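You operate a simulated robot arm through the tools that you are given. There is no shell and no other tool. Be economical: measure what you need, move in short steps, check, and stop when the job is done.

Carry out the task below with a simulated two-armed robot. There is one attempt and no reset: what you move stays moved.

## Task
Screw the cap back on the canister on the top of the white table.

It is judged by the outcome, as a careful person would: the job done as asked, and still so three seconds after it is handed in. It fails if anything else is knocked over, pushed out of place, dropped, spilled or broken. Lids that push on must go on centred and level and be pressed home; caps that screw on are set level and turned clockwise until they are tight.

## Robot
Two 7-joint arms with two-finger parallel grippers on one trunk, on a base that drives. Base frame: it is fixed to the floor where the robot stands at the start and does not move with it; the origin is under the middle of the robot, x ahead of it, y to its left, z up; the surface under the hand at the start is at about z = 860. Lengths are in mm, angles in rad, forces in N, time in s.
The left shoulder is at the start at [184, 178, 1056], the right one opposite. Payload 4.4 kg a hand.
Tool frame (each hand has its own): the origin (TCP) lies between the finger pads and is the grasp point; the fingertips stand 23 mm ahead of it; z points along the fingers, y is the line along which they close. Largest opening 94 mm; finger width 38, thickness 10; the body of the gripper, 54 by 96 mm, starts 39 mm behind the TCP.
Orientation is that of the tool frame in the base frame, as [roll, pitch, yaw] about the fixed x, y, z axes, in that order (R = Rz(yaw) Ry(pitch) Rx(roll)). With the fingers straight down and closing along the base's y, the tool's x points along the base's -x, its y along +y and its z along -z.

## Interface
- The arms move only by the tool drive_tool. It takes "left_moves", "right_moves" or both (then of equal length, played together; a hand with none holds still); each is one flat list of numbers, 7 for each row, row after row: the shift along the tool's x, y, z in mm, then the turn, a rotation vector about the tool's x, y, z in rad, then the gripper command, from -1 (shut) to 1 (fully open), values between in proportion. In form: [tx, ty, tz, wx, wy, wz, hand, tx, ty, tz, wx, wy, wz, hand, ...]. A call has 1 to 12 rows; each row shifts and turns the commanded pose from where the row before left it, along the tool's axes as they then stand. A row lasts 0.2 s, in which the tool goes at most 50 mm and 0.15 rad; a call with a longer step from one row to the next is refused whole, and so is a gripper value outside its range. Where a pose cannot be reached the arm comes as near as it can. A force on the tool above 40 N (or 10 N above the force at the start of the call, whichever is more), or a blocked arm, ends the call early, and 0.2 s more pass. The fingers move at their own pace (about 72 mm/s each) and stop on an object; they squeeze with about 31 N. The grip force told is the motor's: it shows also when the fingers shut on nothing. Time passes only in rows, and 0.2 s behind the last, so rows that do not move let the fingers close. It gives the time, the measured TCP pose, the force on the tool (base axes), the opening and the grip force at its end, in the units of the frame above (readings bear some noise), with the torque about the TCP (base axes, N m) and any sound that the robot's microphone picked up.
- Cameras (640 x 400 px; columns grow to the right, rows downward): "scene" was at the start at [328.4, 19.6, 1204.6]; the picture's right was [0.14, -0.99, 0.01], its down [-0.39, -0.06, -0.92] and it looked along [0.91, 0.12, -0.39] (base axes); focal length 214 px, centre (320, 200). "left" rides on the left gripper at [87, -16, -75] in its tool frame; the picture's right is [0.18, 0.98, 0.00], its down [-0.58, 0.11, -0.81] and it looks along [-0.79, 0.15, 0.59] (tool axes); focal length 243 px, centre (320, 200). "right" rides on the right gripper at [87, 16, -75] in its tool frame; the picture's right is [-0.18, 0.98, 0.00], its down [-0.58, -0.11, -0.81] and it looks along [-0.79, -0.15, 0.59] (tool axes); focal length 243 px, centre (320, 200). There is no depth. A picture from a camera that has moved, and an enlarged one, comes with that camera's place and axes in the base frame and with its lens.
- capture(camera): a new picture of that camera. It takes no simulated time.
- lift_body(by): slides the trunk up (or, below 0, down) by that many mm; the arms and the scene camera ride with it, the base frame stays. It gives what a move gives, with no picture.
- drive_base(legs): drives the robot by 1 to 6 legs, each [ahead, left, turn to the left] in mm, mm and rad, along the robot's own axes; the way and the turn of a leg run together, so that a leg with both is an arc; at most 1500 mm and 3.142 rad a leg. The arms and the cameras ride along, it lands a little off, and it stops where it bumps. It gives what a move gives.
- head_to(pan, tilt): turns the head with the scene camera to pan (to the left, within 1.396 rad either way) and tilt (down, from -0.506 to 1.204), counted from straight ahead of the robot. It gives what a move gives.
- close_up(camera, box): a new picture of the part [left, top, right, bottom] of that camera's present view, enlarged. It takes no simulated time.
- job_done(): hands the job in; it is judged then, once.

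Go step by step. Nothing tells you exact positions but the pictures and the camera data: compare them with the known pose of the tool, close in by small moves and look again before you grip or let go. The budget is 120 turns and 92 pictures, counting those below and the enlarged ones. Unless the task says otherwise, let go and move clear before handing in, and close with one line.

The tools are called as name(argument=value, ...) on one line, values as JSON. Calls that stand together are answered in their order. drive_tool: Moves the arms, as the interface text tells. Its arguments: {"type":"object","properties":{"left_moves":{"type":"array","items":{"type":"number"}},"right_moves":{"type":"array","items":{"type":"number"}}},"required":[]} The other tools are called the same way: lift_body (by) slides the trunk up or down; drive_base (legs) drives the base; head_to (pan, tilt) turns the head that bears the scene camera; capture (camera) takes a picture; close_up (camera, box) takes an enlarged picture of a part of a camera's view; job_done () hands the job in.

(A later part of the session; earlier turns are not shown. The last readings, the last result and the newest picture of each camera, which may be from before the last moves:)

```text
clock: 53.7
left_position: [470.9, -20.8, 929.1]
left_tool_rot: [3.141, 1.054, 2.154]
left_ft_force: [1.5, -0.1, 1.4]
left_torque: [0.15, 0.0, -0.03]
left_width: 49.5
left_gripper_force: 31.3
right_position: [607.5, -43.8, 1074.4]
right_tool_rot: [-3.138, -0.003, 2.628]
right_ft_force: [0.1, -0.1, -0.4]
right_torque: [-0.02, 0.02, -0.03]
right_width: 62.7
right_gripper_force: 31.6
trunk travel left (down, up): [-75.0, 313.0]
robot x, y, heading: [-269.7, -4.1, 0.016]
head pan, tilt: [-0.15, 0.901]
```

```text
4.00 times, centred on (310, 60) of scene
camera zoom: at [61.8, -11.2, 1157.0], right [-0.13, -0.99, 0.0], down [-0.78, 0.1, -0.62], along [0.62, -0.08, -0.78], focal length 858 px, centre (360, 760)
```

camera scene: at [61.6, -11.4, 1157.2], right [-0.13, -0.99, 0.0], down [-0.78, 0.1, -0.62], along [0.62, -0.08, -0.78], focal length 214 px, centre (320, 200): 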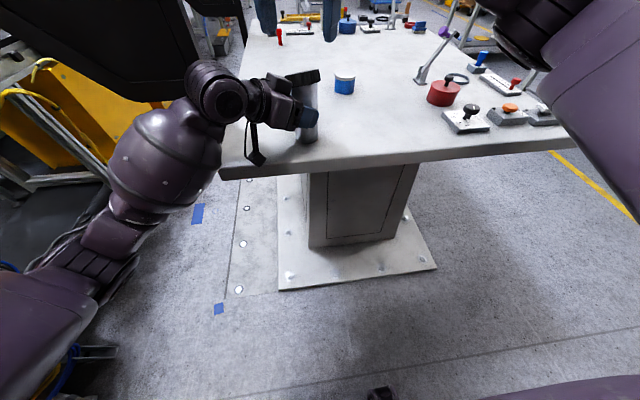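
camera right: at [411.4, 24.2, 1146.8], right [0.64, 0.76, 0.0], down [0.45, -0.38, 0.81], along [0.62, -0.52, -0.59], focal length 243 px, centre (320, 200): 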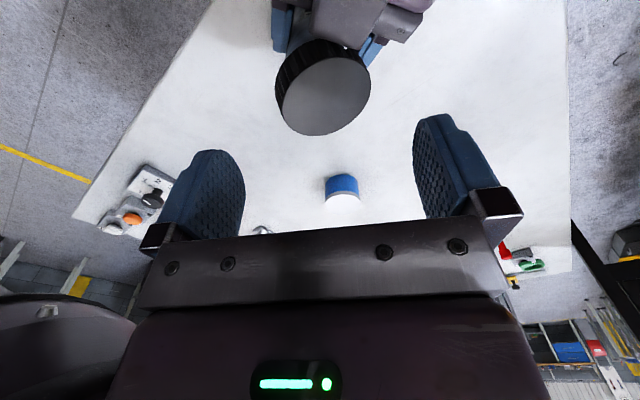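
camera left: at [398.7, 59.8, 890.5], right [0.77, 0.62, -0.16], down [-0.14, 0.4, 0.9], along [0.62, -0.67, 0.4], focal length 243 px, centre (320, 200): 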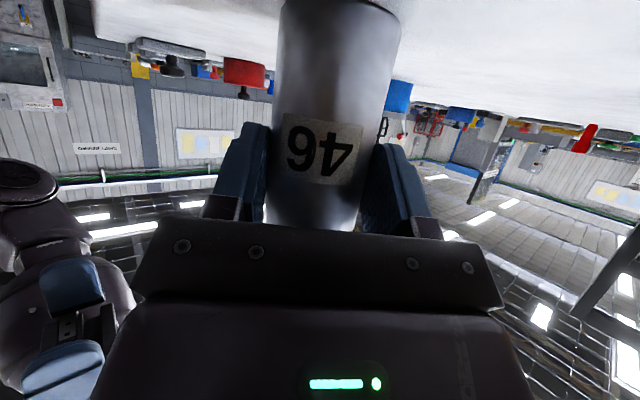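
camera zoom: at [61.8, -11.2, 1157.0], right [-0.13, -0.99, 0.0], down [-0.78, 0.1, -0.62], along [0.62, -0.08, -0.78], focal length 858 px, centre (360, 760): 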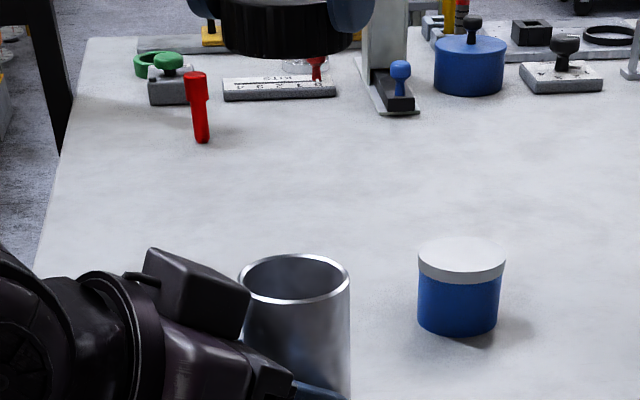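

Cap held level (62.7). Now re-pose the left grip: open, flatten by 10° and raise 20 mm around the canister.

drive_tool(left_moves=[0, 0, 0, 0, 0, 0, 0.3, 0, 0, 0, 0, 0, 0, 1, 0, 0, 0, 0, 0, 0, 1, 0, 0, 0, 0, 0, 0, 1, -5, 0, -1.8, 0, -0.09, 0, 1, -7, 0, -2.5, 0, -0.085, 0, 1, -7, 0, -2.5, 0, 0, 0, 1, 0, 0, 0, 0, 0, 0, 1])

close_up(camera="scene", box=[200, 50, 360, 170])

capture(camera="left")

```text
clock: 55.5
left_position: [471.0, -21.8, 948.7]
left_tool_rot: [3.141, 1.229, 2.153]
left_ft_force: [0.4, 0.4, 0.6]
left_torque: [-0.01, 0.02, 0.01]
left_width: 94.0
left_gripper_force: 0.0
right_position: [608.0, -44.0, 1073.5]
right_tool_rot: [-3.14, 0.002, 2.628]
right_ft_force: [0.0, -0.6, -0.1]
right_torque: [-0.01, 0.03, 0.01]
right_width: 62.9
right_gripper_force: 31.1
trunk travel left (down, up): [-75.0, 313.0]
robot x, y, heading: [-266.7, -4.6, 0.013]
head pan, tilt: [-0.15, 0.901]
```

```text
3.33 times, centred on (280, 110) of scene
camera zoom: at [62.0, -11.3, 1157.1], right [-0.13, -0.99, 0.0], down [-0.78, 0.1, -0.62], along [0.62, -0.08, -0.78], focal length 715 px, centre (453, 500)
```

zoom: 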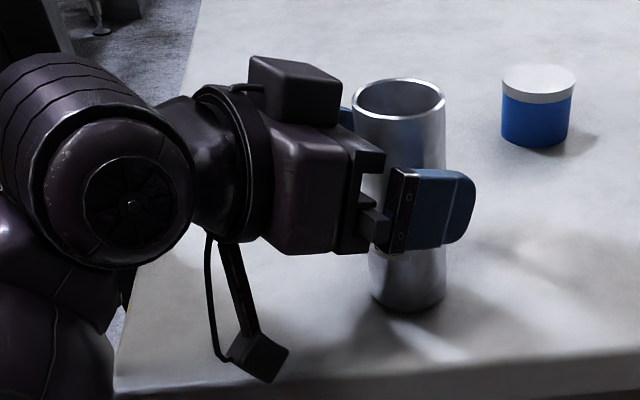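

```text
17 pictures are left
camera left: at [403.6, 52.6, 892.1], right [0.79, 0.59, -0.17], down [-0.22, 0.53, 0.82], along [0.58, -0.6, 0.55], focal length 243 px, centre (320, 200)
```

left: 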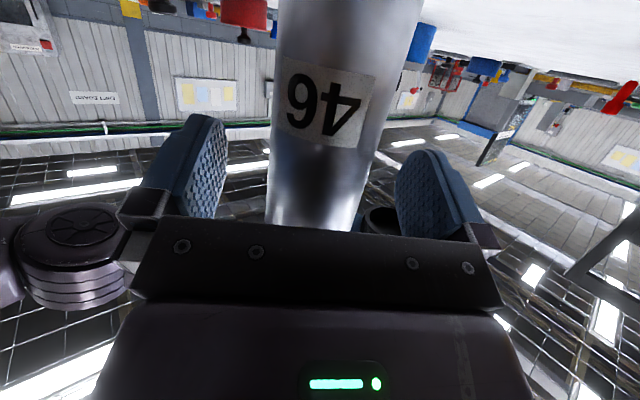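

Good clearance now. Close the left hand again.

drive_tool(left_moves=[0, 0, 0, 0, 0, 0, 0.3, 0, 0, 0, 0, 0, 0, 0.1, 0, 0, 0, 0, 0, 0, -1, 0, 0, 0, 0, 0, 0, -1, 0, 0, 0, 0, 0, 0, -1])

close_up(camera="scene", box=[240, 10, 380, 110])

```text
clock: 56.7
left_position: [471.3, -21.6, 949.7]
left_tool_rot: [3.138, 1.231, 2.152]
left_ft_force: [-0.4, 1.4, 0.2]
left_torque: [0.02, 0.0, -0.01]
left_width: 49.2
left_gripper_force: 30.8
right_position: [606.5, -43.1, 1073.5]
right_tool_rot: [-3.14, -0.001, 2.629]
right_ft_force: [0.1, -0.1, 0.1]
right_torque: [0.02, 0.0, -0.05]
right_width: 62.7
right_gripper_force: 31.2
trunk travel left (down, up): [-75.0, 313.0]
robot x, y, heading: [-265.0, -5.5, 0.014]
head pan, tilt: [-0.15, 0.901]
```

```text
4.00 times, centred on (310, 60) of scene
camera zoom: at [61.9, -11.3, 1157.1], right [-0.13, -0.99, 0.0], down [-0.78, 0.1, -0.62], along [0.62, -0.08, -0.78], focal length 858 px, centre (360, 760)
```

zoom: 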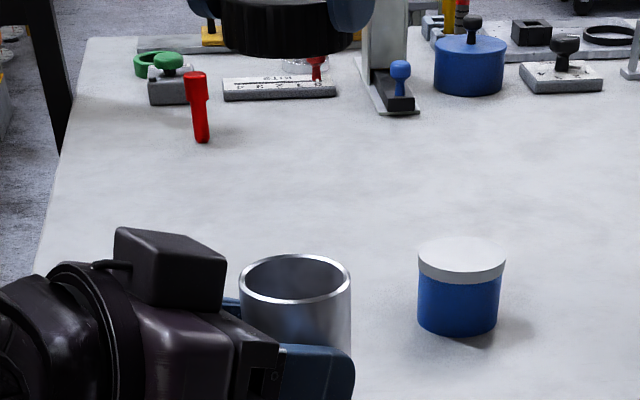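

Bring the cap over the canister mouth at about (478,-32), bottom ~14 mm above the rim, and compare.

drive_tool(right_moves=[39.1, -17.8, 0, 0, 0, 0, -1, 39.1, -17.8, 0, 0, 0, 0, -1, 39.1, -17.8, 0, 0, 0, 0, -1, 0, 0, 21, 0, 0, 0, -1, 0, 0, 20, 0, 0, 0, -1, 0, 0, 0, 0, 0, 0, -1])

close_up(camera="scene", box=[250, 40, 340, 110])

close_up(camera="right", box=[220, 40, 420, 200])

```text
clock: 58.1
left_position: [471.2, -21.9, 948.2]
left_tool_rot: [3.138, 1.229, 2.155]
left_ft_force: [-0.6, -0.6, -0.2]
left_torque: [-0.08, 0.04, -0.01]
left_width: 49.3
left_gripper_force: 31.1
right_position: [478.0, -32.3, 1029.5]
right_tool_rot: [3.141, 0.0, 2.629]
right_ft_force: [-0.8, 0.7, -0.1]
right_torque: [-0.01, 0.0, 0.01]
right_width: 62.7
right_gripper_force: 30.2
trunk travel left (down, up): [-75.0, 313.0]
robot x, y, heading: [-267.1, -4.8, 0.015]
head pan, tilt: [-0.15, 0.901]
```

```text
5.71 times, centred on (295, 75) of scene
camera zoom: at [61.8, -11.3, 1157.2], right [-0.13, -0.99, 0.0], down [-0.78, 0.1, -0.62], along [0.62, -0.08, -0.78], focal length 1226 px, centre (463, 914)
```

zoom: 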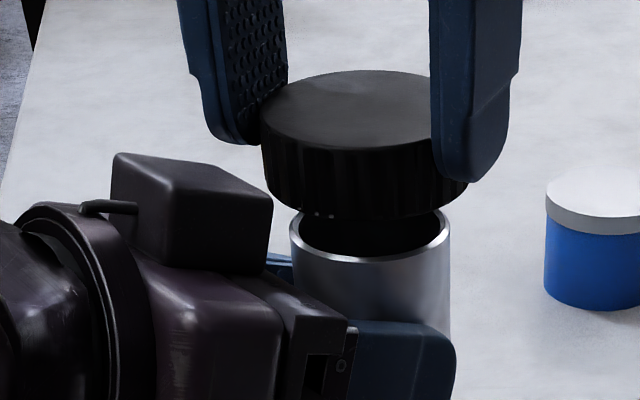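

```text
2.50 times, centred on (320, 120) of right
camera zoom: at [411.8, 23.1, 1103.5], right [0.64, 0.77, 0.0], down [0.45, -0.38, 0.81], along [0.62, -0.52, -0.59], focal length 606 px, centre (320, 400)
```

zoom: 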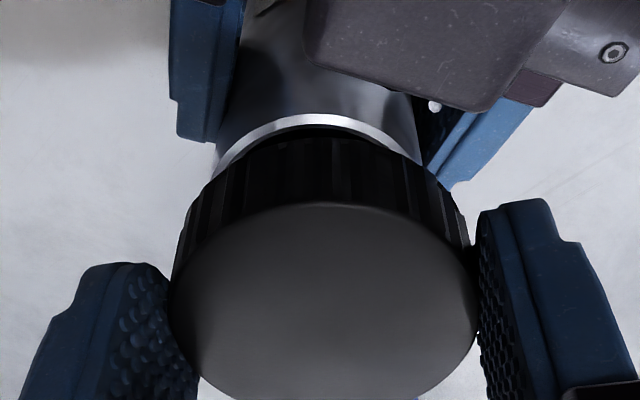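

Laterally aligned within ~1–2 mm. I'll lower gently to contact and use the torque to find the direction of any offset.

drive_tool(right_moves=[0.5, 0, 5, 0, 0, 0, -1, 0, 0, 3, 0, 0, 0, -1, 0, 0, 2, 0, 0, 0, -1, 0, 0, 1, 0, 0, 0, -1, 0, 0, 0, 0, 0, 0, -1])

```text
clock: 59.3
left_position: [470.9, -20.7, 949.5]
left_tool_rot: [3.139, 1.229, 2.154]
left_ft_force: [-0.5, 0.6, 0.0]
left_torque: [-0.05, 0.04, 0.0]
left_width: 49.3
left_gripper_force: 30.9
right_position: [479.9, -31.6, 1019.2]
right_tool_rot: [-3.141, 0.0, 2.628]
right_ft_force: [-0.6, 0.1, 0.1]
right_torque: [-0.02, 0.01, -0.03]
right_width: 62.6
right_gripper_force: 31.6
trunk travel left (down, up): [-75.0, 313.0]
robot x, y, heading: [-266.8, -2.9, 0.017]
head pan, tilt: [-0.15, 0.901]
```

drive_tool(right_moves=[0, 0, 1, 0, 0, 0, -1, 0, 0, 1, 0, 0, 0, -1, 0, 0, 1, 0, 0, 0, -1, 0, 0, 0.5, 0, 0, 0, -1, 0, 0, 0, 0, 0, 0, -1])

```text
clock: 60.5
left_position: [470.7, -20.2, 949.5]
left_tool_rot: [3.141, 1.229, 2.153]
left_ft_force: [-1.4, 0.4, -0.3]
left_torque: [-0.04, 0.05, -0.04]
left_width: 49.5
left_gripper_force: 31.3
right_position: [479.2, -32.5, 1016.6]
right_tool_rot: [-3.141, -0.001, 2.628]
right_ft_force: [-0.3, 0.7, 0.0]
right_torque: [-0.03, 0.02, -0.01]
right_width: 62.9
right_gripper_force: 30.8
trunk travel left (down, up): [-75.0, 313.0]
robot x, y, heading: [-270.8, -6.2, 0.018]
head pan, tilt: [-0.15, 0.901]
```

drive_tool(right_moves=[0, 0, 1, 0, 0, 0, -1, 0, 0, 1, 0, 0, 0, -1, 0, 0, 1, 0, 0, 0, -1, 0, 0, 0, 0, 0, 0, -1])

```text
clock: 61.5
left_position: [469.7, -20.9, 948.1]
left_tool_rot: [3.134, 1.228, 2.151]
left_ft_force: [-2.4, 3.9, -9.5]
left_torque: [0.03, -0.65, -0.22]
left_width: 49.2
left_gripper_force: 31.1
right_position: [479.4, -31.8, 1016.8]
right_tool_rot: [3.137, 0.002, 2.628]
right_ft_force: [7.5, -4.8, 26.2]
right_torque: [-0.28, 0.25, 0.2]
right_width: 62.8
right_gripper_force: 30.5
trunk travel left (down, up): [-75.0, 313.0]
robot x, y, heading: [-270.5, -3.8, 0.015]
head pan, tilt: [-0.15, 0.901]
```

Contact at the rim; the load is on the −x side, so the cap sits slightly too far +x (matches the images). Lift, shift −x 2 mm, and retry.

drive_tool(right_moves=[0, 0, -4, 0, 0, 0, -1, 1.5, -1.4, 0, 0, 0, 0, -1, 0, 0, 2, 0, 0, 0, -1, 0, 0, 1.5, 0, 0, 0, -1, 0, 0, 0, 0, 0, 0, -1])

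```text
clock: 62.7
left_position: [470.2, -21.4, 949.0]
left_tool_rot: [3.137, 1.228, 2.151]
left_ft_force: [-2.5, -3.8, -11.5]
left_torque: [0.48, -0.61, -0.12]
left_width: 49.2
left_gripper_force: 31.0
right_position: [476.2, -32.9, 1015.5]
right_tool_rot: [3.139, 0.002, 2.627]
right_ft_force: [6.1, 5.9, 28.5]
right_torque: [0.06, 0.29, 0.04]
right_width: 62.7
right_gripper_force: 31.0
trunk travel left (down, up): [-75.0, 313.0]
robot x, y, heading: [-267.1, -2.6, 0.019]
head pan, tilt: [-0.15, 0.901]
```

drive_tool(right_moves=[0, 0, -4, 0, 0, 0, -1, 2, -0.55, 0, 0, 0, 0, -1, 0, 0, 2, 0, 0, 0, -1, 0, 0, 1.5, 0, 0, 0, -1, 0, 0, 0, 0, 0, 0, -1])

close_up(camera="right", box=[220, 40, 420, 200])

```text
clock: 63.9
left_position: [470.7, -21.4, 948.9]
left_tool_rot: [3.139, 1.228, 2.155]
left_ft_force: [-1.1, 0.6, -5.8]
left_torque: [-0.21, -0.2, -0.05]
left_width: 48.5
left_gripper_force: 30.6
right_position: [476.0, -31.8, 1014.1]
right_tool_rot: [3.141, -0.001, 2.629]
right_ft_force: [1.6, -2.6, 17.8]
right_torque: [0.17, 0.27, 0.01]
right_width: 62.6
right_gripper_force: 31.2
trunk travel left (down, up): [-75.0, 313.0]
robot x, y, heading: [-267.3, -6.6, 0.017]
head pan, tilt: [-0.15, 0.901]
```

```text
2.50 times, centred on (320, 120) of right
camera zoom: at [408.5, 23.9, 1089.7], right [0.64, 0.77, 0.0], down [0.45, -0.38, 0.81], along [0.62, -0.52, -0.59], focal length 606 px, centre (320, 400)
```

zoom: 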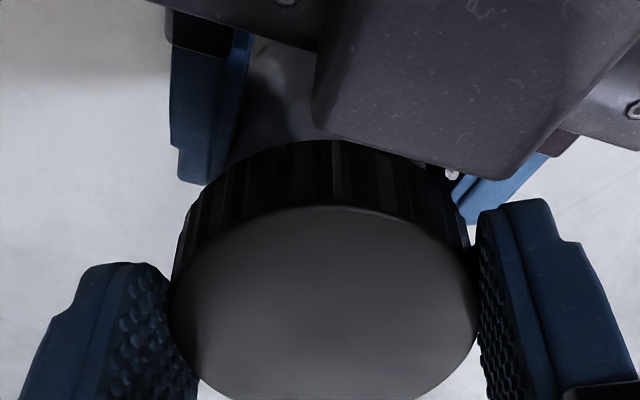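

Better: side forces nearly gone and it sank 1.4 mm. Residual load is toward tool +x; one more small shift.

drive_tool(right_moves=[0, 0, -4, 0, 0, 0, -1, 1.5, 0, 0, 0, 0, 0, -1, 0, 0, 2, 0, 0, 0, -1, 0, 0, 2, 0, 0, 0, -1, 0, 0, 0, 0, 0, 0, -1])

```text
clock: 65.1
left_position: [470.8, -21.8, 949.3]
left_tool_rot: [3.139, 1.228, 2.153]
left_ft_force: [-2.1, 2.3, 1.7]
left_torque: [-0.01, -0.25, -0.09]
left_width: 48.7
left_gripper_force: 30.4
right_position: [474.2, -30.3, 1013.0]
right_tool_rot: [3.14, 0.0, 2.627]
right_ft_force: [5.4, -2.3, 0.9]
right_torque: [-0.11, -0.14, -0.01]
right_width: 62.6
right_gripper_force: 30.9
trunk travel left (down, up): [-75.0, 313.0]
robot x, y, heading: [-268.4, -3.4, 0.015]
head pan, tilt: [-0.15, 0.901]
```

The cap slipped over the rim (Fz≈1 N). Relieve the side force slightly and lower to the thread start.

drive_tool(right_moves=[-0.7, 0, 0, 0, 0, 0, -1, 0, 0, 1, 0, 0, 0, -1, 0, 0, 1, 0, 0, 0, -1, 0, 0, 0, 0, 0, 0, -1])

```text
clock: 66.1
left_position: [470.3, -20.4, 948.8]
left_tool_rot: [3.137, 1.228, 2.153]
left_ft_force: [1.9, 0.0, 3.0]
left_torque: [0.05, -0.04, 0.0]
left_width: 48.6
left_gripper_force: 30.6
right_position: [475.8, -31.4, 1013.1]
right_tool_rot: [3.141, -0.001, 2.629]
right_ft_force: [-0.2, 0.0, -0.4]
right_torque: [0.0, -0.01, 0.03]
right_width: 62.8
right_gripper_force: 30.8
trunk travel left (down, up): [-75.0, 313.0]
robot x, y, heading: [-268.8, -3.5, 0.018]
head pan, tilt: [-0.15, 0.901]
```

drive_tool(right_moves=[0, 0, 1, 0, 0, 0, -1, 0, 0, 1, 0, 0, 0, -1, 0, 0, 1, 0, 0, 0, -1, 0, 0, 0, 0, 0, 0, -1])

close_up(camera="scene", box=[250, 40, 340, 110])

```text
clock: 67.1
left_position: [470.7, -21.7, 948.5]
left_tool_rot: [3.139, 1.229, 2.152]
left_ft_force: [4.0, -0.3, 5.3]
left_torque: [0.03, -0.05, 0.0]
left_width: 48.6
left_gripper_force: 30.6
right_position: [474.4, -32.3, 1009.8]
right_tool_rot: [-3.14, 0.0, 2.629]
right_ft_force: [-1.1, 0.3, 0.4]
right_torque: [-0.02, 0.09, 0.0]
right_width: 62.8
right_gripper_force: 30.7
trunk travel left (down, up): [-75.0, 313.0]
robot x, y, heading: [-271.0, -4.3, 0.016]
head pan, tilt: [-0.15, 0.901]
```

```text
5.71 times, centred on (295, 75) of scene
camera zoom: at [61.6, -11.3, 1157.3], right [-0.13, -0.99, 0.0], down [-0.78, 0.1, -0.62], along [0.62, -0.08, -0.78], focal length 1226 px, centre (463, 914)
```

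zoom: 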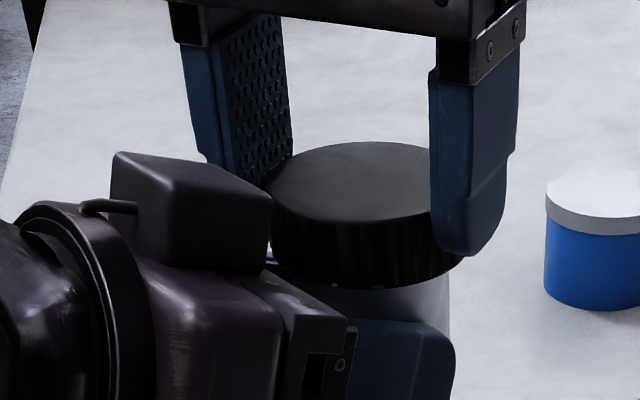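

The cap is level over the mouth. Continue down to contact.

drive_tool(right_moves=[0, 0, 1, 0, 0, 0, -1, 0, 0, 1, 0, 0, 0, -1, 0, 0, 1, 0, 0, 0, -1, 0, 0, 1, 0, 0, 0, -1, 0, 0, 0, 0, 0, 0, -1])

```text
clock: 68.3
left_position: [470.9, -21.3, 949.9]
left_tool_rot: [3.138, 1.229, 2.152]
left_ft_force: [3.2, 0.3, 5.8]
left_torque: [0.12, -0.14, 0.0]
left_width: 48.3
left_gripper_force: 31.4
right_position: [474.4, -31.9, 1006.2]
right_tool_rot: [-3.141, 0.0, 2.628]
right_ft_force: [-0.5, -0.7, 0.0]
right_torque: [0.01, -0.02, 0.0]
right_width: 62.6
right_gripper_force: 31.1
trunk travel left (down, up): [-75.0, 313.0]
robot x, y, heading: [-268.9, -6.8, 0.022]
head pan, tilt: [-0.15, 0.901]
```

The cap keeps going on freely. The left grip width is shrinking (canister near the finger tips), so while the right hand steadies things I'll reopen, advance 7 mm, and regrip.

drive_tool(left_moves=[0, 0, 0, 0, 0, 0, 0.3, 0, 0, 0, 0, 0, 0, 0.5, -1.2, 0, 3.5, 0, 0, 0, 0.5, -1.2, 0, 3.5, 0, 0, 0, 0.5, 0, 0, 0, 0, 0, 0, 0.1, 0, 0, 0, 0, 0, 0, -1, 0, 0, 0, 0, 0, 0, -1, 0, 0, 0, 0, 0, 0, -1])

close_up(camera="scene", box=[220, 40, 360, 140])

```text
clock: 70.1
left_position: [475.4, -27.0, 948.7]
left_tool_rot: [3.137, 1.228, 2.153]
left_ft_force: [-1.5, 1.7, -0.2]
left_torque: [-0.27, -0.07, 0.25]
left_width: 48.4
left_gripper_force: 31.2
right_position: [476.2, -35.0, 1005.9]
right_tool_rot: [-3.141, 0.004, 2.62]
right_ft_force: [0.3, -3.0, 0.9]
right_torque: [0.03, 0.07, -0.29]
right_width: 62.5
right_gripper_force: 31.0
trunk travel left (down, up): [-75.0, 313.0]
robot x, y, heading: [-266.3, -3.5, 0.015]
head pan, tilt: [-0.15, 0.901]
stopped in row 8 (left hand): the force on the tool passed its limit at 40 N (the readings are from after the stop); the commanded pose is now the measured one
```

```text
4.00 times, centred on (290, 90) of scene
camera zoom: at [61.8, -11.3, 1157.1], right [-0.13, -0.99, 0.0], down [-0.78, 0.1, -0.62], along [0.62, -0.08, -0.78], focal length 858 px, centre (440, 640)
```

zoom: 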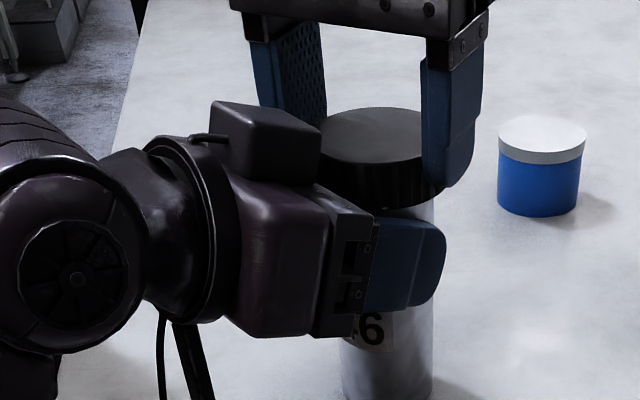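

Regripped. Continue lowering the cap to contact.

drive_tool(right_moves=[0, 0, 1, 0, 0, 0, -1, 0, 0, 1, 0, 0, 0, -1, 0, 0, 1, 0, 0, 0, -1, 0, 0, 1, 0, 0, 0, -1, 0, 0, 0, 0, 0, 0, -1])

```text
clock: 71.3
left_position: [475.1, -28.0, 949.6]
left_tool_rot: [-3.141, 1.228, 2.158]
left_ft_force: [-4.0, 8.2, -4.3]
left_torque: [-1.26, 0.18, 0.23]
left_width: 47.8
left_gripper_force: 30.8
right_position: [476.8, -35.1, 1001.9]
right_tool_rot: [-3.139, 0.003, 2.619]
right_ft_force: [3.1, -7.8, 10.0]
right_torque: [0.85, -0.34, -0.27]
right_width: 62.7
right_gripper_force: 30.9
trunk travel left (down, up): [-75.0, 313.0]
robot x, y, heading: [-266.9, -7.0, 0.015]
head pan, tilt: [-0.15, 0.901]
```

The side loads show the left palm pushed the canister forward. I'll raise the right hand 3 mm, reopen the left, back it off 6 mm and regrip.

drive_tool(left_moves=[0, 0, 0, 0, 0, 0, -1, 0, 0, 0, 0, 0, 0, 0.3, 0, 0, 0, 0, 0, 0, 0.6, 1, 0, -3, 0, 0, 0, 0.6, 1, 0, -3, 0, 0, 0, 0.6, 0, 0, 0, 0, 0, 0, 0.6], right_moves=[0, 0, -3, 0, 0, 0, -1, 0, 0, 0, 0, 0, 0, -1, 0, 0, 0, 0, 0, 0, -1, 0, 0, 0, 0, 0, 0, -1, 0, 0, 0, 0, 0, 0, -1, 0, 0, 0, 0, 0, 0, -1])

close_up(camera="left", box=[200, 0, 440, 240])

```text
clock: 72.7
left_position: [470.8, -21.2, 948.9]
left_tool_rot: [3.14, 1.227, 2.156]
left_ft_force: [-0.2, 0.2, 0.8]
left_torque: [0.03, 0.02, 0.0]
left_width: 75.2
left_gripper_force: 0.1
right_position: [477.8, -32.4, 1004.4]
right_tool_rot: [-3.139, 0.0, 2.622]
right_ft_force: [0.3, 0.4, -4.1]
right_torque: [0.03, 0.02, -0.02]
right_width: 62.7
right_gripper_force: 31.1
trunk travel left (down, up): [-75.0, 313.0]
robot x, y, heading: [-266.1, -3.9, 0.017]
head pan, tilt: [-0.15, 0.901]
```

```text
1.67 times, centred on (320, 120) of left
camera zoom: at [404.3, 52.3, 892.7], right [0.78, 0.6, -0.17], down [-0.22, 0.53, 0.82], along [0.58, -0.6, 0.55], focal length 404 px, centre (320, 333)
```

zoom: 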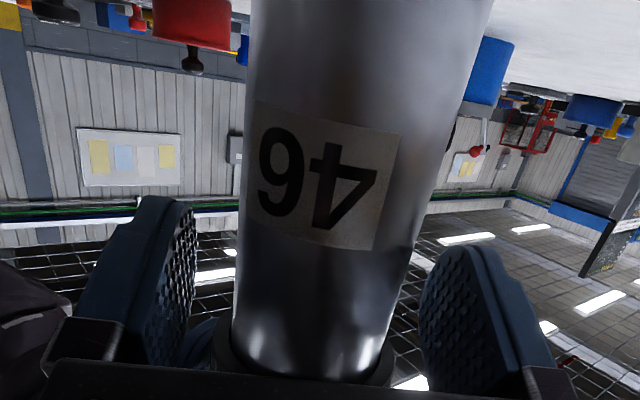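

The right hand is now bearing ~4 N: the canister hangs from the cap (it grips). Lower until it stands on the table again.

drive_tool(right_moves=[0, 0, 1, 0, 0, 0, -1, 0, 0, 1, 0, 0, 0, -1, 0, 0, 0, 0, 0, 0, -1])

```text
clock: 73.5
left_position: [472.0, -21.1, 949.1]
left_tool_rot: [3.139, 1.229, 2.154]
left_ft_force: [0.6, -0.3, -0.2]
left_torque: [0.03, 0.0, -0.03]
left_width: 75.2
left_gripper_force: 0.2
right_position: [477.9, -34.1, 1002.7]
right_tool_rot: [-3.139, 0.005, 2.622]
right_ft_force: [0.0, 0.7, -0.9]
right_torque: [-0.02, -0.17, -0.01]
right_width: 62.6
right_gripper_force: 31.2
trunk travel left (down, up): [-75.0, 313.0]
robot x, y, heading: [-268.4, -4.8, 0.027]
head pan, tilt: [-0.15, 0.901]
```

drive_tool(left_moves=[0, 0, 0, 0, 0, 0, 0.6, 0, 0, 0, 0, 0, 0, 0.3, 0, 0, 0, 0, 0, 0, 0.1, 0, 0, 0, 0, 0, 0, -1, 0, 0, 0, 0, 0, 0, -1], right_moves=[0, 0, 0.7, 0, 0, 0, -1, 0, 0, 0, 0, 0, 0, -1, 0, 0, 0, 0, 0, 0, -1, 0, 0, 0, 0, 0, 0, -1, 0, 0, 0, 0, 0, 0, -1])

```text
clock: 74.7
left_position: [470.4, -21.8, 949.7]
left_tool_rot: [3.137, 1.23, 2.154]
left_ft_force: [-3.0, -2.6, 0.5]
left_torque: [0.05, -0.08, -0.05]
left_width: 47.6
left_gripper_force: 31.4
right_position: [477.6, -35.0, 1002.4]
right_tool_rot: [-3.14, 0.003, 2.62]
right_ft_force: [2.3, 3.3, 4.4]
right_torque: [0.16, -0.21, 0.03]
right_width: 62.3
right_gripper_force: 31.4
trunk travel left (down, up): [-75.0, 313.0]
robot x, y, heading: [-270.3, -6.0, 0.019]
head pan, tilt: [-0.15, 0.901]
```

Both grips balanced. Now turn the cap clockwise with slight down-feed.

drive_tool(right_moves=[0, 0, 0.2, 0, 0, 0.1, -1, 0, 0, 0.1, 0, 0, 0.12, -1, 0, 0, 0.1, 0, 0, 0.12, -1, 0, 0, 0.1, 0, 0, 0.12, -1, 0, 0, 0, 0, 0, 0, -1])

```text
clock: 75.9
left_position: [469.5, -23.0, 948.5]
left_tool_rot: [3.138, 1.229, 2.15]
left_ft_force: [-19.5, -18.4, -0.1]
left_torque: [0.78, -1.13, -0.42]
left_width: 48.0
left_gripper_force: 31.3
right_position: [476.6, -33.2, 1001.6]
right_tool_rot: [3.139, 0.004, 2.159]
right_ft_force: [21.4, 21.4, 8.2]
right_torque: [0.25, -0.25, 0.18]
right_width: 62.5
right_gripper_force: 31.4
trunk travel left (down, up): [-75.0, 313.0]
robot x, y, heading: [-269.4, -4.3, 0.013]
head pan, tilt: [-0.15, 0.901]
```

Turning works, but a side force built up (hand slightly eccentric). Relieve it with a 1.4 mm shift and read again.

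drive_tool(right_moves=[0.3, 1.4, 0, 0, 0, 0, -1, 0, 0, 0, 0, 0, 0, -1])

close_up(camera="scene", box=[220, 40, 360, 140])

```text
clock: 76.5
left_position: [470.0, -22.2, 949.9]
left_tool_rot: [3.141, 1.228, 2.154]
left_ft_force: [-19.0, -23.5, -0.4]
left_torque: [0.27, -0.44, -0.6]
left_width: 48.0
left_gripper_force: 30.8
right_position: [476.7, -34.1, 1001.2]
right_tool_rot: [3.14, 0.004, 2.161]
right_ft_force: [16.3, 20.9, 8.6]
right_torque: [0.47, -0.29, 0.12]
right_width: 62.3
right_gripper_force: 31.1
trunk travel left (down, up): [-75.0, 313.0]
robot x, y, heading: [-268.6, -3.9, 0.021]
head pan, tilt: [-0.15, 0.901]
```

```text
4.00 times, centred on (290, 90) of scene
camera zoom: at [61.1, -11.5, 1157.4], right [-0.13, -0.99, 0.0], down [-0.78, 0.1, -0.62], along [0.62, -0.08, -0.78], focal length 858 px, centre (440, 640)
```

zoom: 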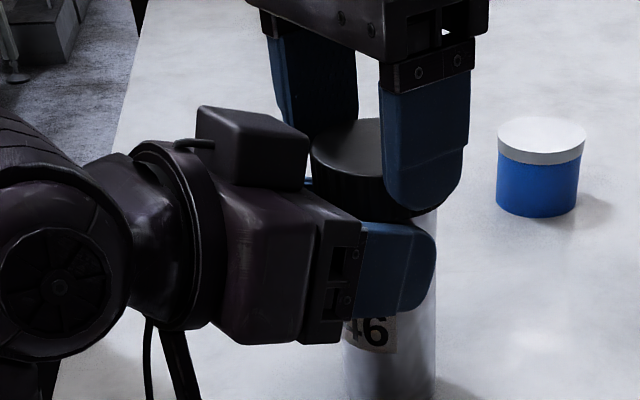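

drive_tool(right_moves=[0, 1.5, 0, 0, 0, 0, -1, 0, 1.5, 0, 0, 0, 0, -1, 0, 0, 0, 0, 0, 0, -1])

```text
clock: 77.3
left_position: [472.6, -21.5, 949.4]
left_tool_rot: [3.137, 1.227, 2.157]
left_ft_force: [0.5, -16.3, -0.2]
left_torque: [-0.14, 0.29, -0.24]
left_width: 47.9
left_gripper_force: 31.3
right_position: [479.7, -32.3, 1001.3]
right_tool_rot: [-3.14, 0.003, 2.163]
right_ft_force: [-2.8, 13.3, 9.7]
right_torque: [0.34, -0.06, 0.04]
right_width: 62.5
right_gripper_force: 31.0
trunk travel left (down, up): [-75.0, 313.0]
robot x, y, heading: [-267.1, -3.7, 0.021]
head pan, tilt: [-0.15, 0.901]
```

drive_tool(right_moves=[1.4, 0.6, 0, 0, 0, 0, -1, 0, 0, 0, 0, 0, 0.12, -1, 0, 0, 0, 0, 0, 0.12, -1, 0, 0, 0, 0, 0, 0, -1])

```text
clock: 78.3
left_position: [471.6, -20.9, 950.9]
left_tool_rot: [3.132, 1.229, 2.154]
left_ft_force: [4.9, 1.6, 0.0]
left_torque: [-0.14, -0.5, 0.16]
left_width: 48.0
left_gripper_force: 30.6
right_position: [479.9, -30.5, 1000.8]
right_tool_rot: [-3.14, 0.005, 1.92]
right_ft_force: [-2.8, -1.4, 7.2]
right_torque: [-0.16, 0.19, -0.01]
right_width: 62.5
right_gripper_force: 31.2
trunk travel left (down, up): [-75.0, 313.0]
robot x, y, heading: [-266.7, -3.1, 0.014]
head pan, tilt: [-0.15, 0.901]
```

Forces are small and it turns smoothly. Finish this stroke, then open a little, lift, turn back and regrip.

drive_tool(right_moves=[0, 0, 0, 0, 0, 0.1, -1, 0, 0, 0, 0, 0, 0.1, -1, 0, 0, 0, 0, 0, 0, -1])

```text
clock: 79.1
left_position: [472.8, -20.9, 949.9]
left_tool_rot: [3.138, 1.229, 2.155]
left_ft_force: [-6.4, 14.8, -0.7]
left_torque: [-0.16, -0.89, 0.12]
left_width: 48.0
left_gripper_force: 30.9
right_position: [480.9, -31.7, 1001.5]
right_tool_rot: [3.14, 0.003, 1.715]
right_ft_force: [8.1, -11.4, 4.1]
right_torque: [-0.41, 0.26, -0.01]
right_width: 62.6
right_gripper_force: 30.9
trunk travel left (down, up): [-75.0, 313.0]
robot x, y, heading: [-270.1, -6.0, 0.014]
head pan, tilt: [-0.15, 0.901]
```

The cap sits ~5 mm off the tool axis, which I can correct on regripping (canister axis ≈(482,-37) in right-hand coordinates). Release, lift, turn back and re-centre.

drive_tool(right_moves=[0, 0, 0, 0, 0, 0, 0.45, 0, 0, 0, 0, 0, 0, 0.6, 0, 0, 0, 0, 0, 0, 0.6, 0, 0, -15, 0, 0, 0, 0.6, 0, 0, -15, 0, 0, 0, 0.6, 0, 0, 0, 0, 0, -0.15, 0.6, 0, 0, 0, 0, 0, -0.15, 0.6, 0, 0, 0, 0, 0, -0.15, 0.6, 0, 0, 0, 0, 0, -0.15, 0.6, 0, 0, 0, 0, 0, -0.15, 0.6, 0, 0, 0, 0, 0, -0.15, 0.8, -3.8, -4.4, 0, 0, 0, 0, 1])

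close_up(camera="right", box=[200, 20, 440, 220])

close_up(camera="scene", box=[240, 40, 340, 110])

```text
clock: 81.7
left_position: [471.2, -21.2, 949.9]
left_tool_rot: [3.138, 1.227, 2.154]
left_ft_force: [2.1, 0.7, 3.7]
left_torque: [-0.2, -0.27, 0.11]
left_width: 48.1
left_gripper_force: 31.4
right_position: [482.4, -33.9, 1032.2]
right_tool_rot: [-3.139, 0.005, 2.622]
right_ft_force: [0.0, 0.1, 0.6]
right_torque: [0.02, 0.02, -0.04]
right_width: 94.4
right_gripper_force: 0.0
trunk travel left (down, up): [-75.0, 313.0]
robot x, y, heading: [-266.8, -6.6, 0.018]
head pan, tilt: [-0.15, 0.901]
```

```text
2.00 times, centred on (320, 120) of right
camera zoom: at [414.8, 22.3, 1105.8], right [0.65, 0.76, 0.0], down [0.45, -0.38, 0.81], along [0.61, -0.52, -0.59], focal length 485 px, centre (320, 360)
```

zoom: 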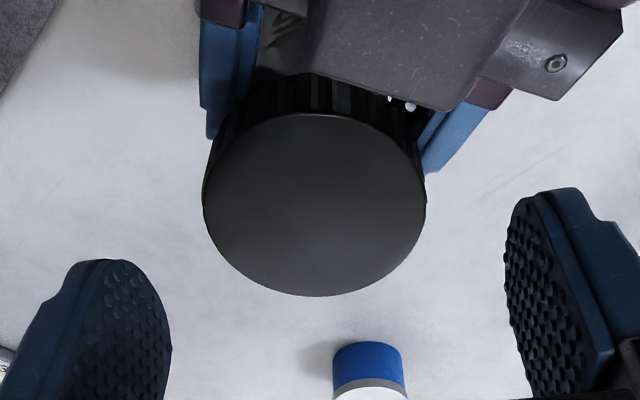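

```text
5.71 times, centred on (290, 75) of scene
camera zoom: at [61.6, -11.2, 1157.2], right [-0.13, -0.99, 0.0], down [-0.78, 0.1, -0.62], along [0.62, -0.08, -0.78], focal length 1226 px, centre (491, 914)
```

zoom: 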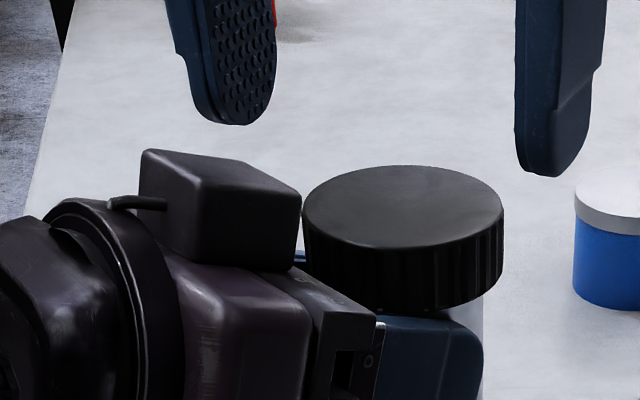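

The cap sits level and deep on the canister. I'll lower the left grip 4 mm to keep it clear of the skirt, re-centre the right hand, and regrip.

drive_tool(left_moves=[0, 0, 0, 0, 0, 0, 0.3, 0, 0, 0, 0, 0, 0, 0.5, 2, 0, 0.7, 0, 0, 0, 0.5, 2, 0, 0.7, 0, 0, 0, 0.5, 0, 0, 0, 0, 0, 0, 0.1, 0, 0, 0, 0, 0, 0, -1, 0, 0, 0, 0, 0, 0, -1, 0, 0, 0, 0, 0, 0, -1])

drive_tool(right_moves=[-1, -2, 12, 0, 0, 0, 1, 0, 0, 12, 0, 0, 0, 1, 0, 0, 7, 0, 0, 0, 1, 0, 0, 0, 0, 0, 0, 0.5, 0, 0, 0, 0, 0, 0, -1, 0, 0, 0, 0, 0, 0, -1])

```text
clock: 83.5
left_position: [471.1, -21.9, 944.8]
left_tool_rot: [3.14, 1.227, 2.156]
left_ft_force: [0.1, 0.5, -0.4]
left_torque: [0.01, 0.05, 0.0]
left_width: 48.0
left_gripper_force: 30.5
right_position: [481.8, -35.3, 1032.9]
right_tool_rot: [-3.141, 0.002, 2.619]
right_ft_force: [0.2, -0.5, 0.1]
right_torque: [-0.01, 0.03, 0.0]
right_width: 94.2
right_gripper_force: 0.0
trunk travel left (down, up): [-75.0, 313.0]
robot x, y, heading: [-270.8, -4.8, 0.017]
head pan, tilt: [-0.15, 0.901]
```

```text
clock: 84.9
left_position: [470.6, -21.8, 944.8]
left_tool_rot: [3.14, 1.227, 2.155]
left_ft_force: [-3.6, -4.0, 0.4]
left_torque: [0.2, -0.01, -0.09]
left_width: 48.3
left_gripper_force: 30.7
right_position: [481.4, -37.9, 999.7]
right_tool_rot: [-3.139, 0.001, 2.621]
right_ft_force: [3.4, 5.5, 0.3]
right_torque: [0.13, -0.09, -0.01]
right_width: 62.7
right_gripper_force: 30.8
trunk travel left (down, up): [-75.0, 313.0]
robot x, y, heading: [-266.5, -4.0, 0.017]
head pan, tilt: [-0.15, 0.901]
```

Gripped well-centred. Second clockwise stroke.

drive_tool(right_moves=[0, 0.6, 0, 0, 0, 0.12, -1, 0, 0, 0.1, 0, 0, 0.13, -1, 0, 0, 0.1, 0, 0, 0.13, -1, 0, 0, 0.1, 0, 0, 0.13, -1, 0, 0, 0.1, 0, 0, 0.13, -1, 0, 0, 0.1, 0, 0, 0.13, -1, 0, 0, 0.1, 0, 0, 0.13, -1, 0, 0, 0, 0, 0, 0, -1])

```text
clock: 86.7
left_position: [472.2, -22.1, 945.3]
left_tool_rot: [3.14, 1.227, 2.157]
left_ft_force: [3.7, -2.5, -1.9]
left_torque: [0.0, -0.01, 0.07]
left_width: 47.7
left_gripper_force: 31.1
right_position: [481.2, -36.9, 998.4]
right_tool_rot: [-3.141, 0.004, 1.718]
right_ft_force: [-3.2, 1.5, 4.5]
right_torque: [0.05, 0.3, -0.02]
right_width: 62.4
right_gripper_force: 30.9
trunk travel left (down, up): [-75.0, 313.0]
robot x, y, heading: [-268.2, -2.3, 0.016]
head pan, tilt: [-0.15, 0.901]
```

Smooth, no side load. Next stroke: release, back up, turn back, and down again.

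drive_tool(right_moves=[0, 0, 0, 0, 0, 0, 0.6, 0, 0, 0, 0, 0, 0, 0.6, 0, 0, -13, 0, 0, 0, 0.6, 0, 0, -13, 0, 0, 0, 0.6, 0, 0, 0, 0, 0, -0.15, 0.6, 0, 0, 0, 0, 0, -0.15, 0.6, 0, 0, 0, 0, 0, -0.15, 0.6, 0, 0, 0, 0, 0, -0.15, 0.6, 0, 0, 0, 0, 0, -0.15, 0.6, 0, 0, 0, 0, 0, -0.15, 0.6, 0, 0, 13, 0, 0, 0, 0.6, 0, 0, 13, 0, 0, 0, 0.6])

drive_tool(right_moves=[0, 0, 0, 0, 0, 0, -1, 0, 0, 0, 0, 0, 0, -1, 0, 0, 0, 0, 0, 0.12, -1, 0, 0, 0.1, 0, 0, 0.13, -1, 0, 0, 0.1, 0, 0, 0.13, -1, 0, 0, 0.1, 0, 0, 0.13, -1, 0, 0, 0.1, 0, 0, 0.13, -1, 0, 0, 0.1, 0, 0, 0.13, -1, 0, 0, 0.1, 0, 0, 0.13, -1, 0, 0, 0, 0, 0, 0, -1])

```text
clock: 89.3
left_position: [471.6, -22.7, 944.9]
left_tool_rot: [3.14, 1.226, 2.157]
left_ft_force: [-0.3, -0.8, -0.1]
left_torque: [0.05, 0.02, -0.01]
left_width: 47.9
left_gripper_force: 30.8
right_position: [481.0, -35.2, 1000.4]
right_tool_rot: [-3.141, 0.002, 2.621]
right_ft_force: [0.6, 0.7, 0.4]
right_torque: [0.0, -0.01, -0.02]
right_width: 75.3
right_gripper_force: 0.1
trunk travel left (down, up): [-75.0, 313.0]
robot x, y, heading: [-272.4, -6.0, 0.023]
head pan, tilt: [-0.15, 0.901]
```

```text
clock: 91.5
left_position: [470.6, -22.3, 945.0]
left_tool_rot: [3.14, 1.226, 2.155]
left_ft_force: [19.2, -14.0, -1.9]
left_torque: [0.47, 0.47, 0.11]
left_width: 48.2
left_gripper_force: 30.8
right_position: [479.9, -36.5, 999.0]
right_tool_rot: [-3.141, 0.002, 1.718]
right_ft_force: [-19.4, 13.4, 2.9]
right_torque: [0.37, 0.55, -0.01]
right_width: 62.8
right_gripper_force: 30.9
trunk travel left (down, up): [-75.0, 313.0]
robot x, y, heading: [-270.0, -3.9, 0.016]
head pan, tilt: [-0.15, 0.901]
```

drive_tool(right_moves=[1.7, -1.8, 0, 0, 0, 0, -1, 0, 0, 0, 0, 0, 0, -1])

close_up(camera="scene", box=[240, 40, 340, 140])

```text
clock: 92.1
left_position: [470.2, -23.0, 944.5]
left_tool_rot: [3.14, 1.227, 2.152]
left_ft_force: [3.0, -10.9, -2.2]
left_torque: [0.35, -0.22, -0.07]
left_width: 48.1
left_gripper_force: 30.9
right_position: [480.0, -36.5, 999.9]
right_tool_rot: [3.139, 0.005, 1.718]
right_ft_force: [-2.3, 10.3, 5.2]
right_torque: [0.24, 0.31, -0.01]
right_width: 62.3
right_gripper_force: 30.9
trunk travel left (down, up): [-75.0, 313.0]
robot x, y, heading: [-265.6, -0.9, 0.019]
head pan, tilt: [-0.15, 0.901]
```

```text
4.00 times, centred on (290, 90) of scene
camera zoom: at [61.9, -11.3, 1157.1], right [-0.13, -0.99, 0.0], down [-0.78, 0.1, -0.62], along [0.62, -0.08, -0.78], focal length 858 px, centre (440, 640)
```

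zoom: 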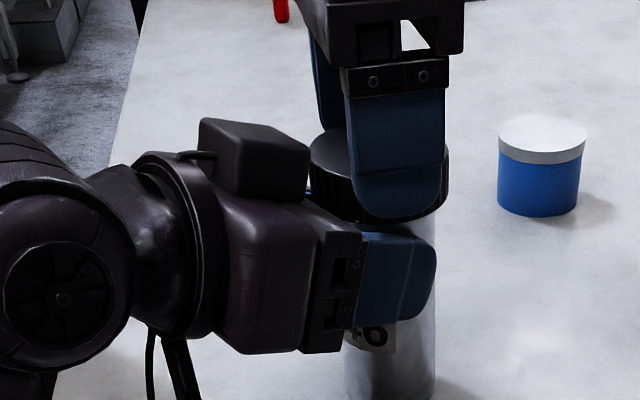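

Canister stays put while the cap turns. Continue with another stroke.

drive_tool(right_moves=[1, 0.2, 0, 0, 0, 0, 0.6, 0, 0, 0, 0, 0, 0, 0.6, 0, 0, -13, 0, 0, 0, 0.6, 0, 0, -13, 0, 0, 0, 0.6, 0, 0, 0, 0, 0, -0.15, 0.6, 0, 0, 0, 0, 0, -0.15, 0.6, 0, 0, 0, 0, 0, -0.15, 0.6, 0, 0, 0, 0, 0, -0.15, 0.6, 0, 0, 0, 0, 0, -0.15, 0.6, 0, 0, 0, 0, 0, -0.15, 0.6, 0, 0, 13, 0, 0, 0, 0.6, 0, 0, 13, 0, 0, 0, 0.6])

drive_tool(right_moves=[0, 0, 0, 0, 0, 0, -1, 0, 0, 0, 0, 0, 0, -1, 0, 0, 0, 0, 0, 0.12, -1, 0, 0, 0.15, 0, 0, 0.13, -1, 0, 0, 0.15, 0, 0, 0.13, -1, 0, 0, 0.15, 0, 0, 0.13, -1, 0, 0, 0.15, 0, 0, 0.13, -1, 0, 0, 0.15, 0, 0, 0.13, -1, 0, 0, 0.15, 0, 0, 0.13, -1, 0, 0, 0, 0, 0, 0, -1])

```text
clock: 94.7
left_position: [471.6, -21.6, 944.5]
left_tool_rot: [3.139, 1.228, 2.157]
left_ft_force: [0.5, 0.4, -0.6]
left_torque: [0.02, 0.03, 0.03]
left_width: 48.2
left_gripper_force: 30.7
right_position: [477.4, -34.9, 997.4]
right_tool_rot: [-3.14, 0.002, 2.621]
right_ft_force: [-0.6, 0.0, 0.3]
right_torque: [-0.02, -0.01, -0.02]
right_width: 75.1
right_gripper_force: 0.1
trunk travel left (down, up): [-75.0, 313.0]
robot x, y, heading: [-269.4, -2.7, 0.016]
head pan, tilt: [-0.15, 0.901]
```

```text
clock: 96.9
left_position: [472.2, -24.2, 945.0]
left_tool_rot: [-3.141, 1.227, 2.156]
left_ft_force: [-9.6, -15.3, 0.4]
left_torque: [0.57, -0.54, -0.28]
left_width: 47.9
left_gripper_force: 31.4
right_position: [480.8, -33.9, 997.8]
right_tool_rot: [3.139, 0.001, 1.717]
right_ft_force: [10.1, 16.3, -0.4]
right_torque: [0.23, 0.03, 0.0]
right_width: 62.6
right_gripper_force: 30.8
trunk travel left (down, up): [-75.0, 313.0]
robot x, y, heading: [-268.3, -2.7, 0.019]
head pan, tilt: [-0.15, 0.901]
```

The regrip was ~4.6 mm eccentric along tool x. I'll release and turn back, then correct by the reading before gripping.

drive_tool(right_moves=[0, 0, 0, 0, 0, 0, 0.6, 0, 0, 0, 0, 0, 0, 0.6, 0, 0, -13, 0, 0, 0, 0.6, 0, 0, -13, 0, 0, 0, 0.6, 0, 0, 0, 0, 0, -0.15, 0.6, 0, 0, 0, 0, 0, -0.15, 0.6, 0, 0, 0, 0, 0, -0.15, 0.6, 0, 0, 0, 0, 0, -0.15, 0.6, 0, 0, 0, 0, 0, -0.15, 0.6, 0, 0, 0, 0, 0, -0.15, 0.6, 0, 0, 0, 0, 0, 0, 0.7])

drive_tool(right_moves=[0, 0, 0, 0, 0, 0, 0.7])

```text
clock: 99.3
left_position: [471.0, -21.7, 945.3]
left_tool_rot: [3.139, 1.226, 2.156]
left_ft_force: [0.1, 0.3, -0.5]
left_torque: [0.06, 0.05, -0.03]
left_width: 47.8
left_gripper_force: 30.6
right_position: [477.7, -34.4, 1024.3]
right_tool_rot: [-3.139, 0.001, 2.619]
right_ft_force: [0.5, 0.1, 0.3]
right_torque: [0.0, 0.01, -0.02]
right_width: 80.0
right_gripper_force: 0.1
trunk travel left (down, up): [-75.0, 313.0]
robot x, y, heading: [-267.3, -4.2, 0.016]
head pan, tilt: [-0.15, 0.901]
```

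```text
clock: 99.7
left_position: [471.5, -21.6, 945.5]
left_tool_rot: [3.14, 1.227, 2.156]
left_ft_force: [0.4, 0.3, 0.2]
left_torque: [0.05, 0.03, -0.02]
left_width: 47.8
left_gripper_force: 30.9
right_position: [479.4, -34.7, 1025.1]
right_tool_rot: [-3.141, 0.002, 2.619]
right_ft_force: [0.0, 0.0, 0.7]
right_torque: [0.01, -0.02, 0.0]
right_width: 80.0
right_gripper_force: 0.0
trunk travel left (down, up): [-75.0, 313.0]
robot x, y, heading: [-270.0, -5.0, 0.019]
head pan, tilt: [-0.15, 0.901]
```

drive_tool(right_moves=[-3.85, -0.7, 13, 0, 0, 0, 0.7, 0, 0, 13, 0, 0, 0, 0.7, 0, 0, 0, 0, 0, 0, -1, 0, 0, 0, 0, 0, 0, -1, 0, 0, 0, 0, 0, 0.12, -1, 0, 0, 0.15, 0, 0, 0.13, -1, 0, 0, 0.15, 0, 0, 0.13, -1, 0, 0, 0.15, 0, 0, 0.13, -1, 0, 0, 0.15, 0, 0, 0.13, -1, 0, 0, 0.15, 0, 0, 0.13, -1, 0, 0, 0.15, 0, 0, 0.13, -1, 0, 0, 0, 0, 0, 0, -1])

```text
clock: 102.3
left_position: [472.2, -22.4, 944.6]
left_tool_rot: [3.14, 1.227, 2.157]
left_ft_force: [16.3, -12.3, 0.3]
left_torque: [0.41, 0.42, 0.12]
left_width: 48.0
left_gripper_force: 30.7
right_position: [481.8, -36.4, 997.5]
right_tool_rot: [-3.14, 0.003, 1.718]
right_ft_force: [-16.5, 13.2, -3.9]
right_torque: [0.26, 0.46, 0.07]
right_width: 62.3
right_gripper_force: 31.3
trunk travel left (down, up): [-75.0, 313.0]
robot x, y, heading: [-264.6, -5.1, 0.017]
head pan, tilt: [-0.15, 0.901]
```

The cap now pulls the hand down (−4 N): the thread is drawing it in. Continue with a bit more down-feed.

drive_tool(right_moves=[1.2, -1, 0.5, 0, 0, 0, 0.6, 0, 0, 0, 0, 0, 0, 0.6, 0, 0, -13, 0, 0, 0, 0.6, 0, 0, -13, 0, 0, 0, 0.6, 0, 0, 0, 0, 0, -0.15, 0.6, 0, 0, 0, 0, 0, -0.15, 0.6, 0, 0, 0, 0, 0, -0.15, 0.6, 0, 0, 0, 0, 0, -0.15, 0.6, 0, 0, 0, 0, 0, -0.15, 0.6, 0, 0, 0, 0, 0, -0.15, 0.6, 0, 0, 13, 0, 0, 0, 0.6, 0, 0, 13.3, 0, 0, 0, 0.6])

drive_tool(right_moves=[0, 0, 0, 0, 0, 0, -1, 0, 0, 0, 0, 0, 0, -1, 0, 0, 0, 0, 0, 0.12, -1, 0, 0, 0.2, 0, 0, 0.13, -1, 0, 0, 0.2, 0, 0, 0.13, -1, 0, 0, 0.2, 0, 0, 0.13, -1, 0, 0, 0.2, 0, 0, 0.13, -1, 0, 0, 0.2, 0, 0, 0.13, -1, 0, 0, 0.2, 0, 0, 0.13, -1, 0, 0, 0, 0, 0, 0, -1])

```text
clock: 104.9
left_position: [471.3, -22.4, 944.6]
left_tool_rot: [3.139, 1.227, 2.155]
left_ft_force: [0.4, -1.1, 0.6]
left_torque: [0.01, 0.01, 0.0]
left_width: 47.9
left_gripper_force: 30.9
right_position: [480.8, -37.4, 997.3]
right_tool_rot: [-3.141, 0.002, 2.618]
right_ft_force: [0.0, -0.1, 0.0]
right_torque: [0.01, 0.02, -0.01]
right_width: 75.2
right_gripper_force: 0.2
trunk travel left (down, up): [-75.0, 313.0]
robot x, y, heading: [-268.7, -2.3, 0.018]
head pan, tilt: [-0.15, 0.901]
```

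```text
clock: 107.1
left_position: [471.0, -21.5, 944.7]
left_tool_rot: [3.137, 1.227, 2.151]
left_ft_force: [-15.1, -2.3, -2.0]
left_torque: [0.17, -0.62, -0.86]
left_width: 51.3
left_gripper_force: 31.2
right_position: [481.4, -39.4, 995.9]
right_tool_rot: [3.138, 0.003, 1.714]
right_ft_force: [16.7, 0.7, 6.5]
right_torque: [-0.17, -0.11, 0.64]
right_width: 62.3
right_gripper_force: 31.3
trunk travel left (down, up): [-75.0, 313.0]
robot x, y, heading: [-268.4, -5.4, 0.02]
head pan, tilt: [-0.15, 0.901]
```

Torque about the cap rose to 0.64 N·m: it's tightening. Check the picture.

close_up(camera="scene", box=[240, 40, 340, 140])

```text
4.00 times, centred on (290, 90) of scene
camera zoom: at [61.7, -11.4, 1157.3], right [-0.13, -0.99, 0.0], down [-0.78, 0.1, -0.62], along [0.62, -0.08, -0.78], focal length 858 px, centre (440, 640)
```

zoom: 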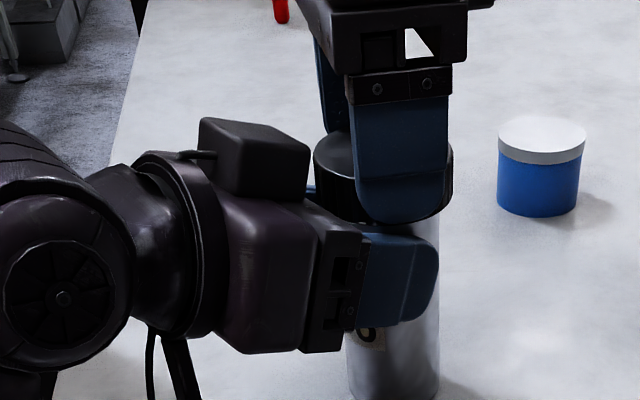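

The canister itself began to slip in the left grip, so the cap is about tight. One short confirming stroke.

drive_tool(right_moves=[-0.2, 1, 0, 0, 0, 0, 0.6, 0, 0, 0, 0, 0, 0, 0.6, 0, 0, -13, 0, 0, 0, 0.6, 0, 0, -13, 0, 0, 0, 0.6, 0, 0, 0, 0, 0, -0.15, 0.6, 0, 0, 0, 0, 0, -0.15, 0.6, 0, 0, 0, 0, 0, -0.15, 0.6, 0, 0, 0, 0, 0, -0.15, 0.6, 0, 0, 0, 0, 0, -0.15, 0.6, 0, 0, 0, 0, 0, -0.15, 0.6, 0, 0, 13, 0, 0, 0, 0.6, 0, 0, 13, 0, 0, 0, 0.6])

drive_tool(right_moves=[0, 0, 0, 0, 0, 0, -1, 0, 0, 0, 0, 0, 0, -1, 0, 0, 0, 0, 0, 0.1, -1, 0, 0, 0, 0, 0, 0.1, -1, 0, 0, 0, 0, 0, 0.1, -1, 0, 0, 0, 0, 0, 0, -1])

```text
clock: 109.7
left_position: [472.2, -21.8, 945.1]
left_tool_rot: [3.138, 1.226, 2.156]
left_ft_force: [-0.4, 0.3, -0.3]
left_torque: [-0.24, 0.04, 0.01]
left_width: 51.1
left_gripper_force: 30.7
right_position: [482.4, -35.3, 996.6]
right_tool_rot: [-3.14, 0.005, 2.618]
right_ft_force: [0.3, -1.3, 3.5]
right_torque: [0.14, -0.04, 0.0]
right_width: 74.8
right_gripper_force: 0.2
trunk travel left (down, up): [-75.0, 313.0]
robot x, y, heading: [-266.0, -4.8, 0.02]
head pan, tilt: [-0.15, 0.901]
```

```text
clock: 111.1
left_position: [470.5, -21.6, 945.8]
left_tool_rot: [3.138, 1.229, 2.155]
left_ft_force: [26.4, 0.0, 0.0]
left_torque: [-0.19, 0.68, 0.27]
left_width: 50.8
left_gripper_force: 31.1
right_position: [481.5, -36.2, 994.8]
right_tool_rot: [-3.138, 0.002, 2.317]
right_ft_force: [-26.0, -2.8, 5.0]
right_torque: [-0.1, 0.64, 0.22]
right_width: 62.6
right_gripper_force: 31.1
trunk travel left (down, up): [-75.0, 313.0]
robot x, y, heading: [-267.9, -7.4, 0.02]
head pan, tilt: [-0.15, 0.901]
```

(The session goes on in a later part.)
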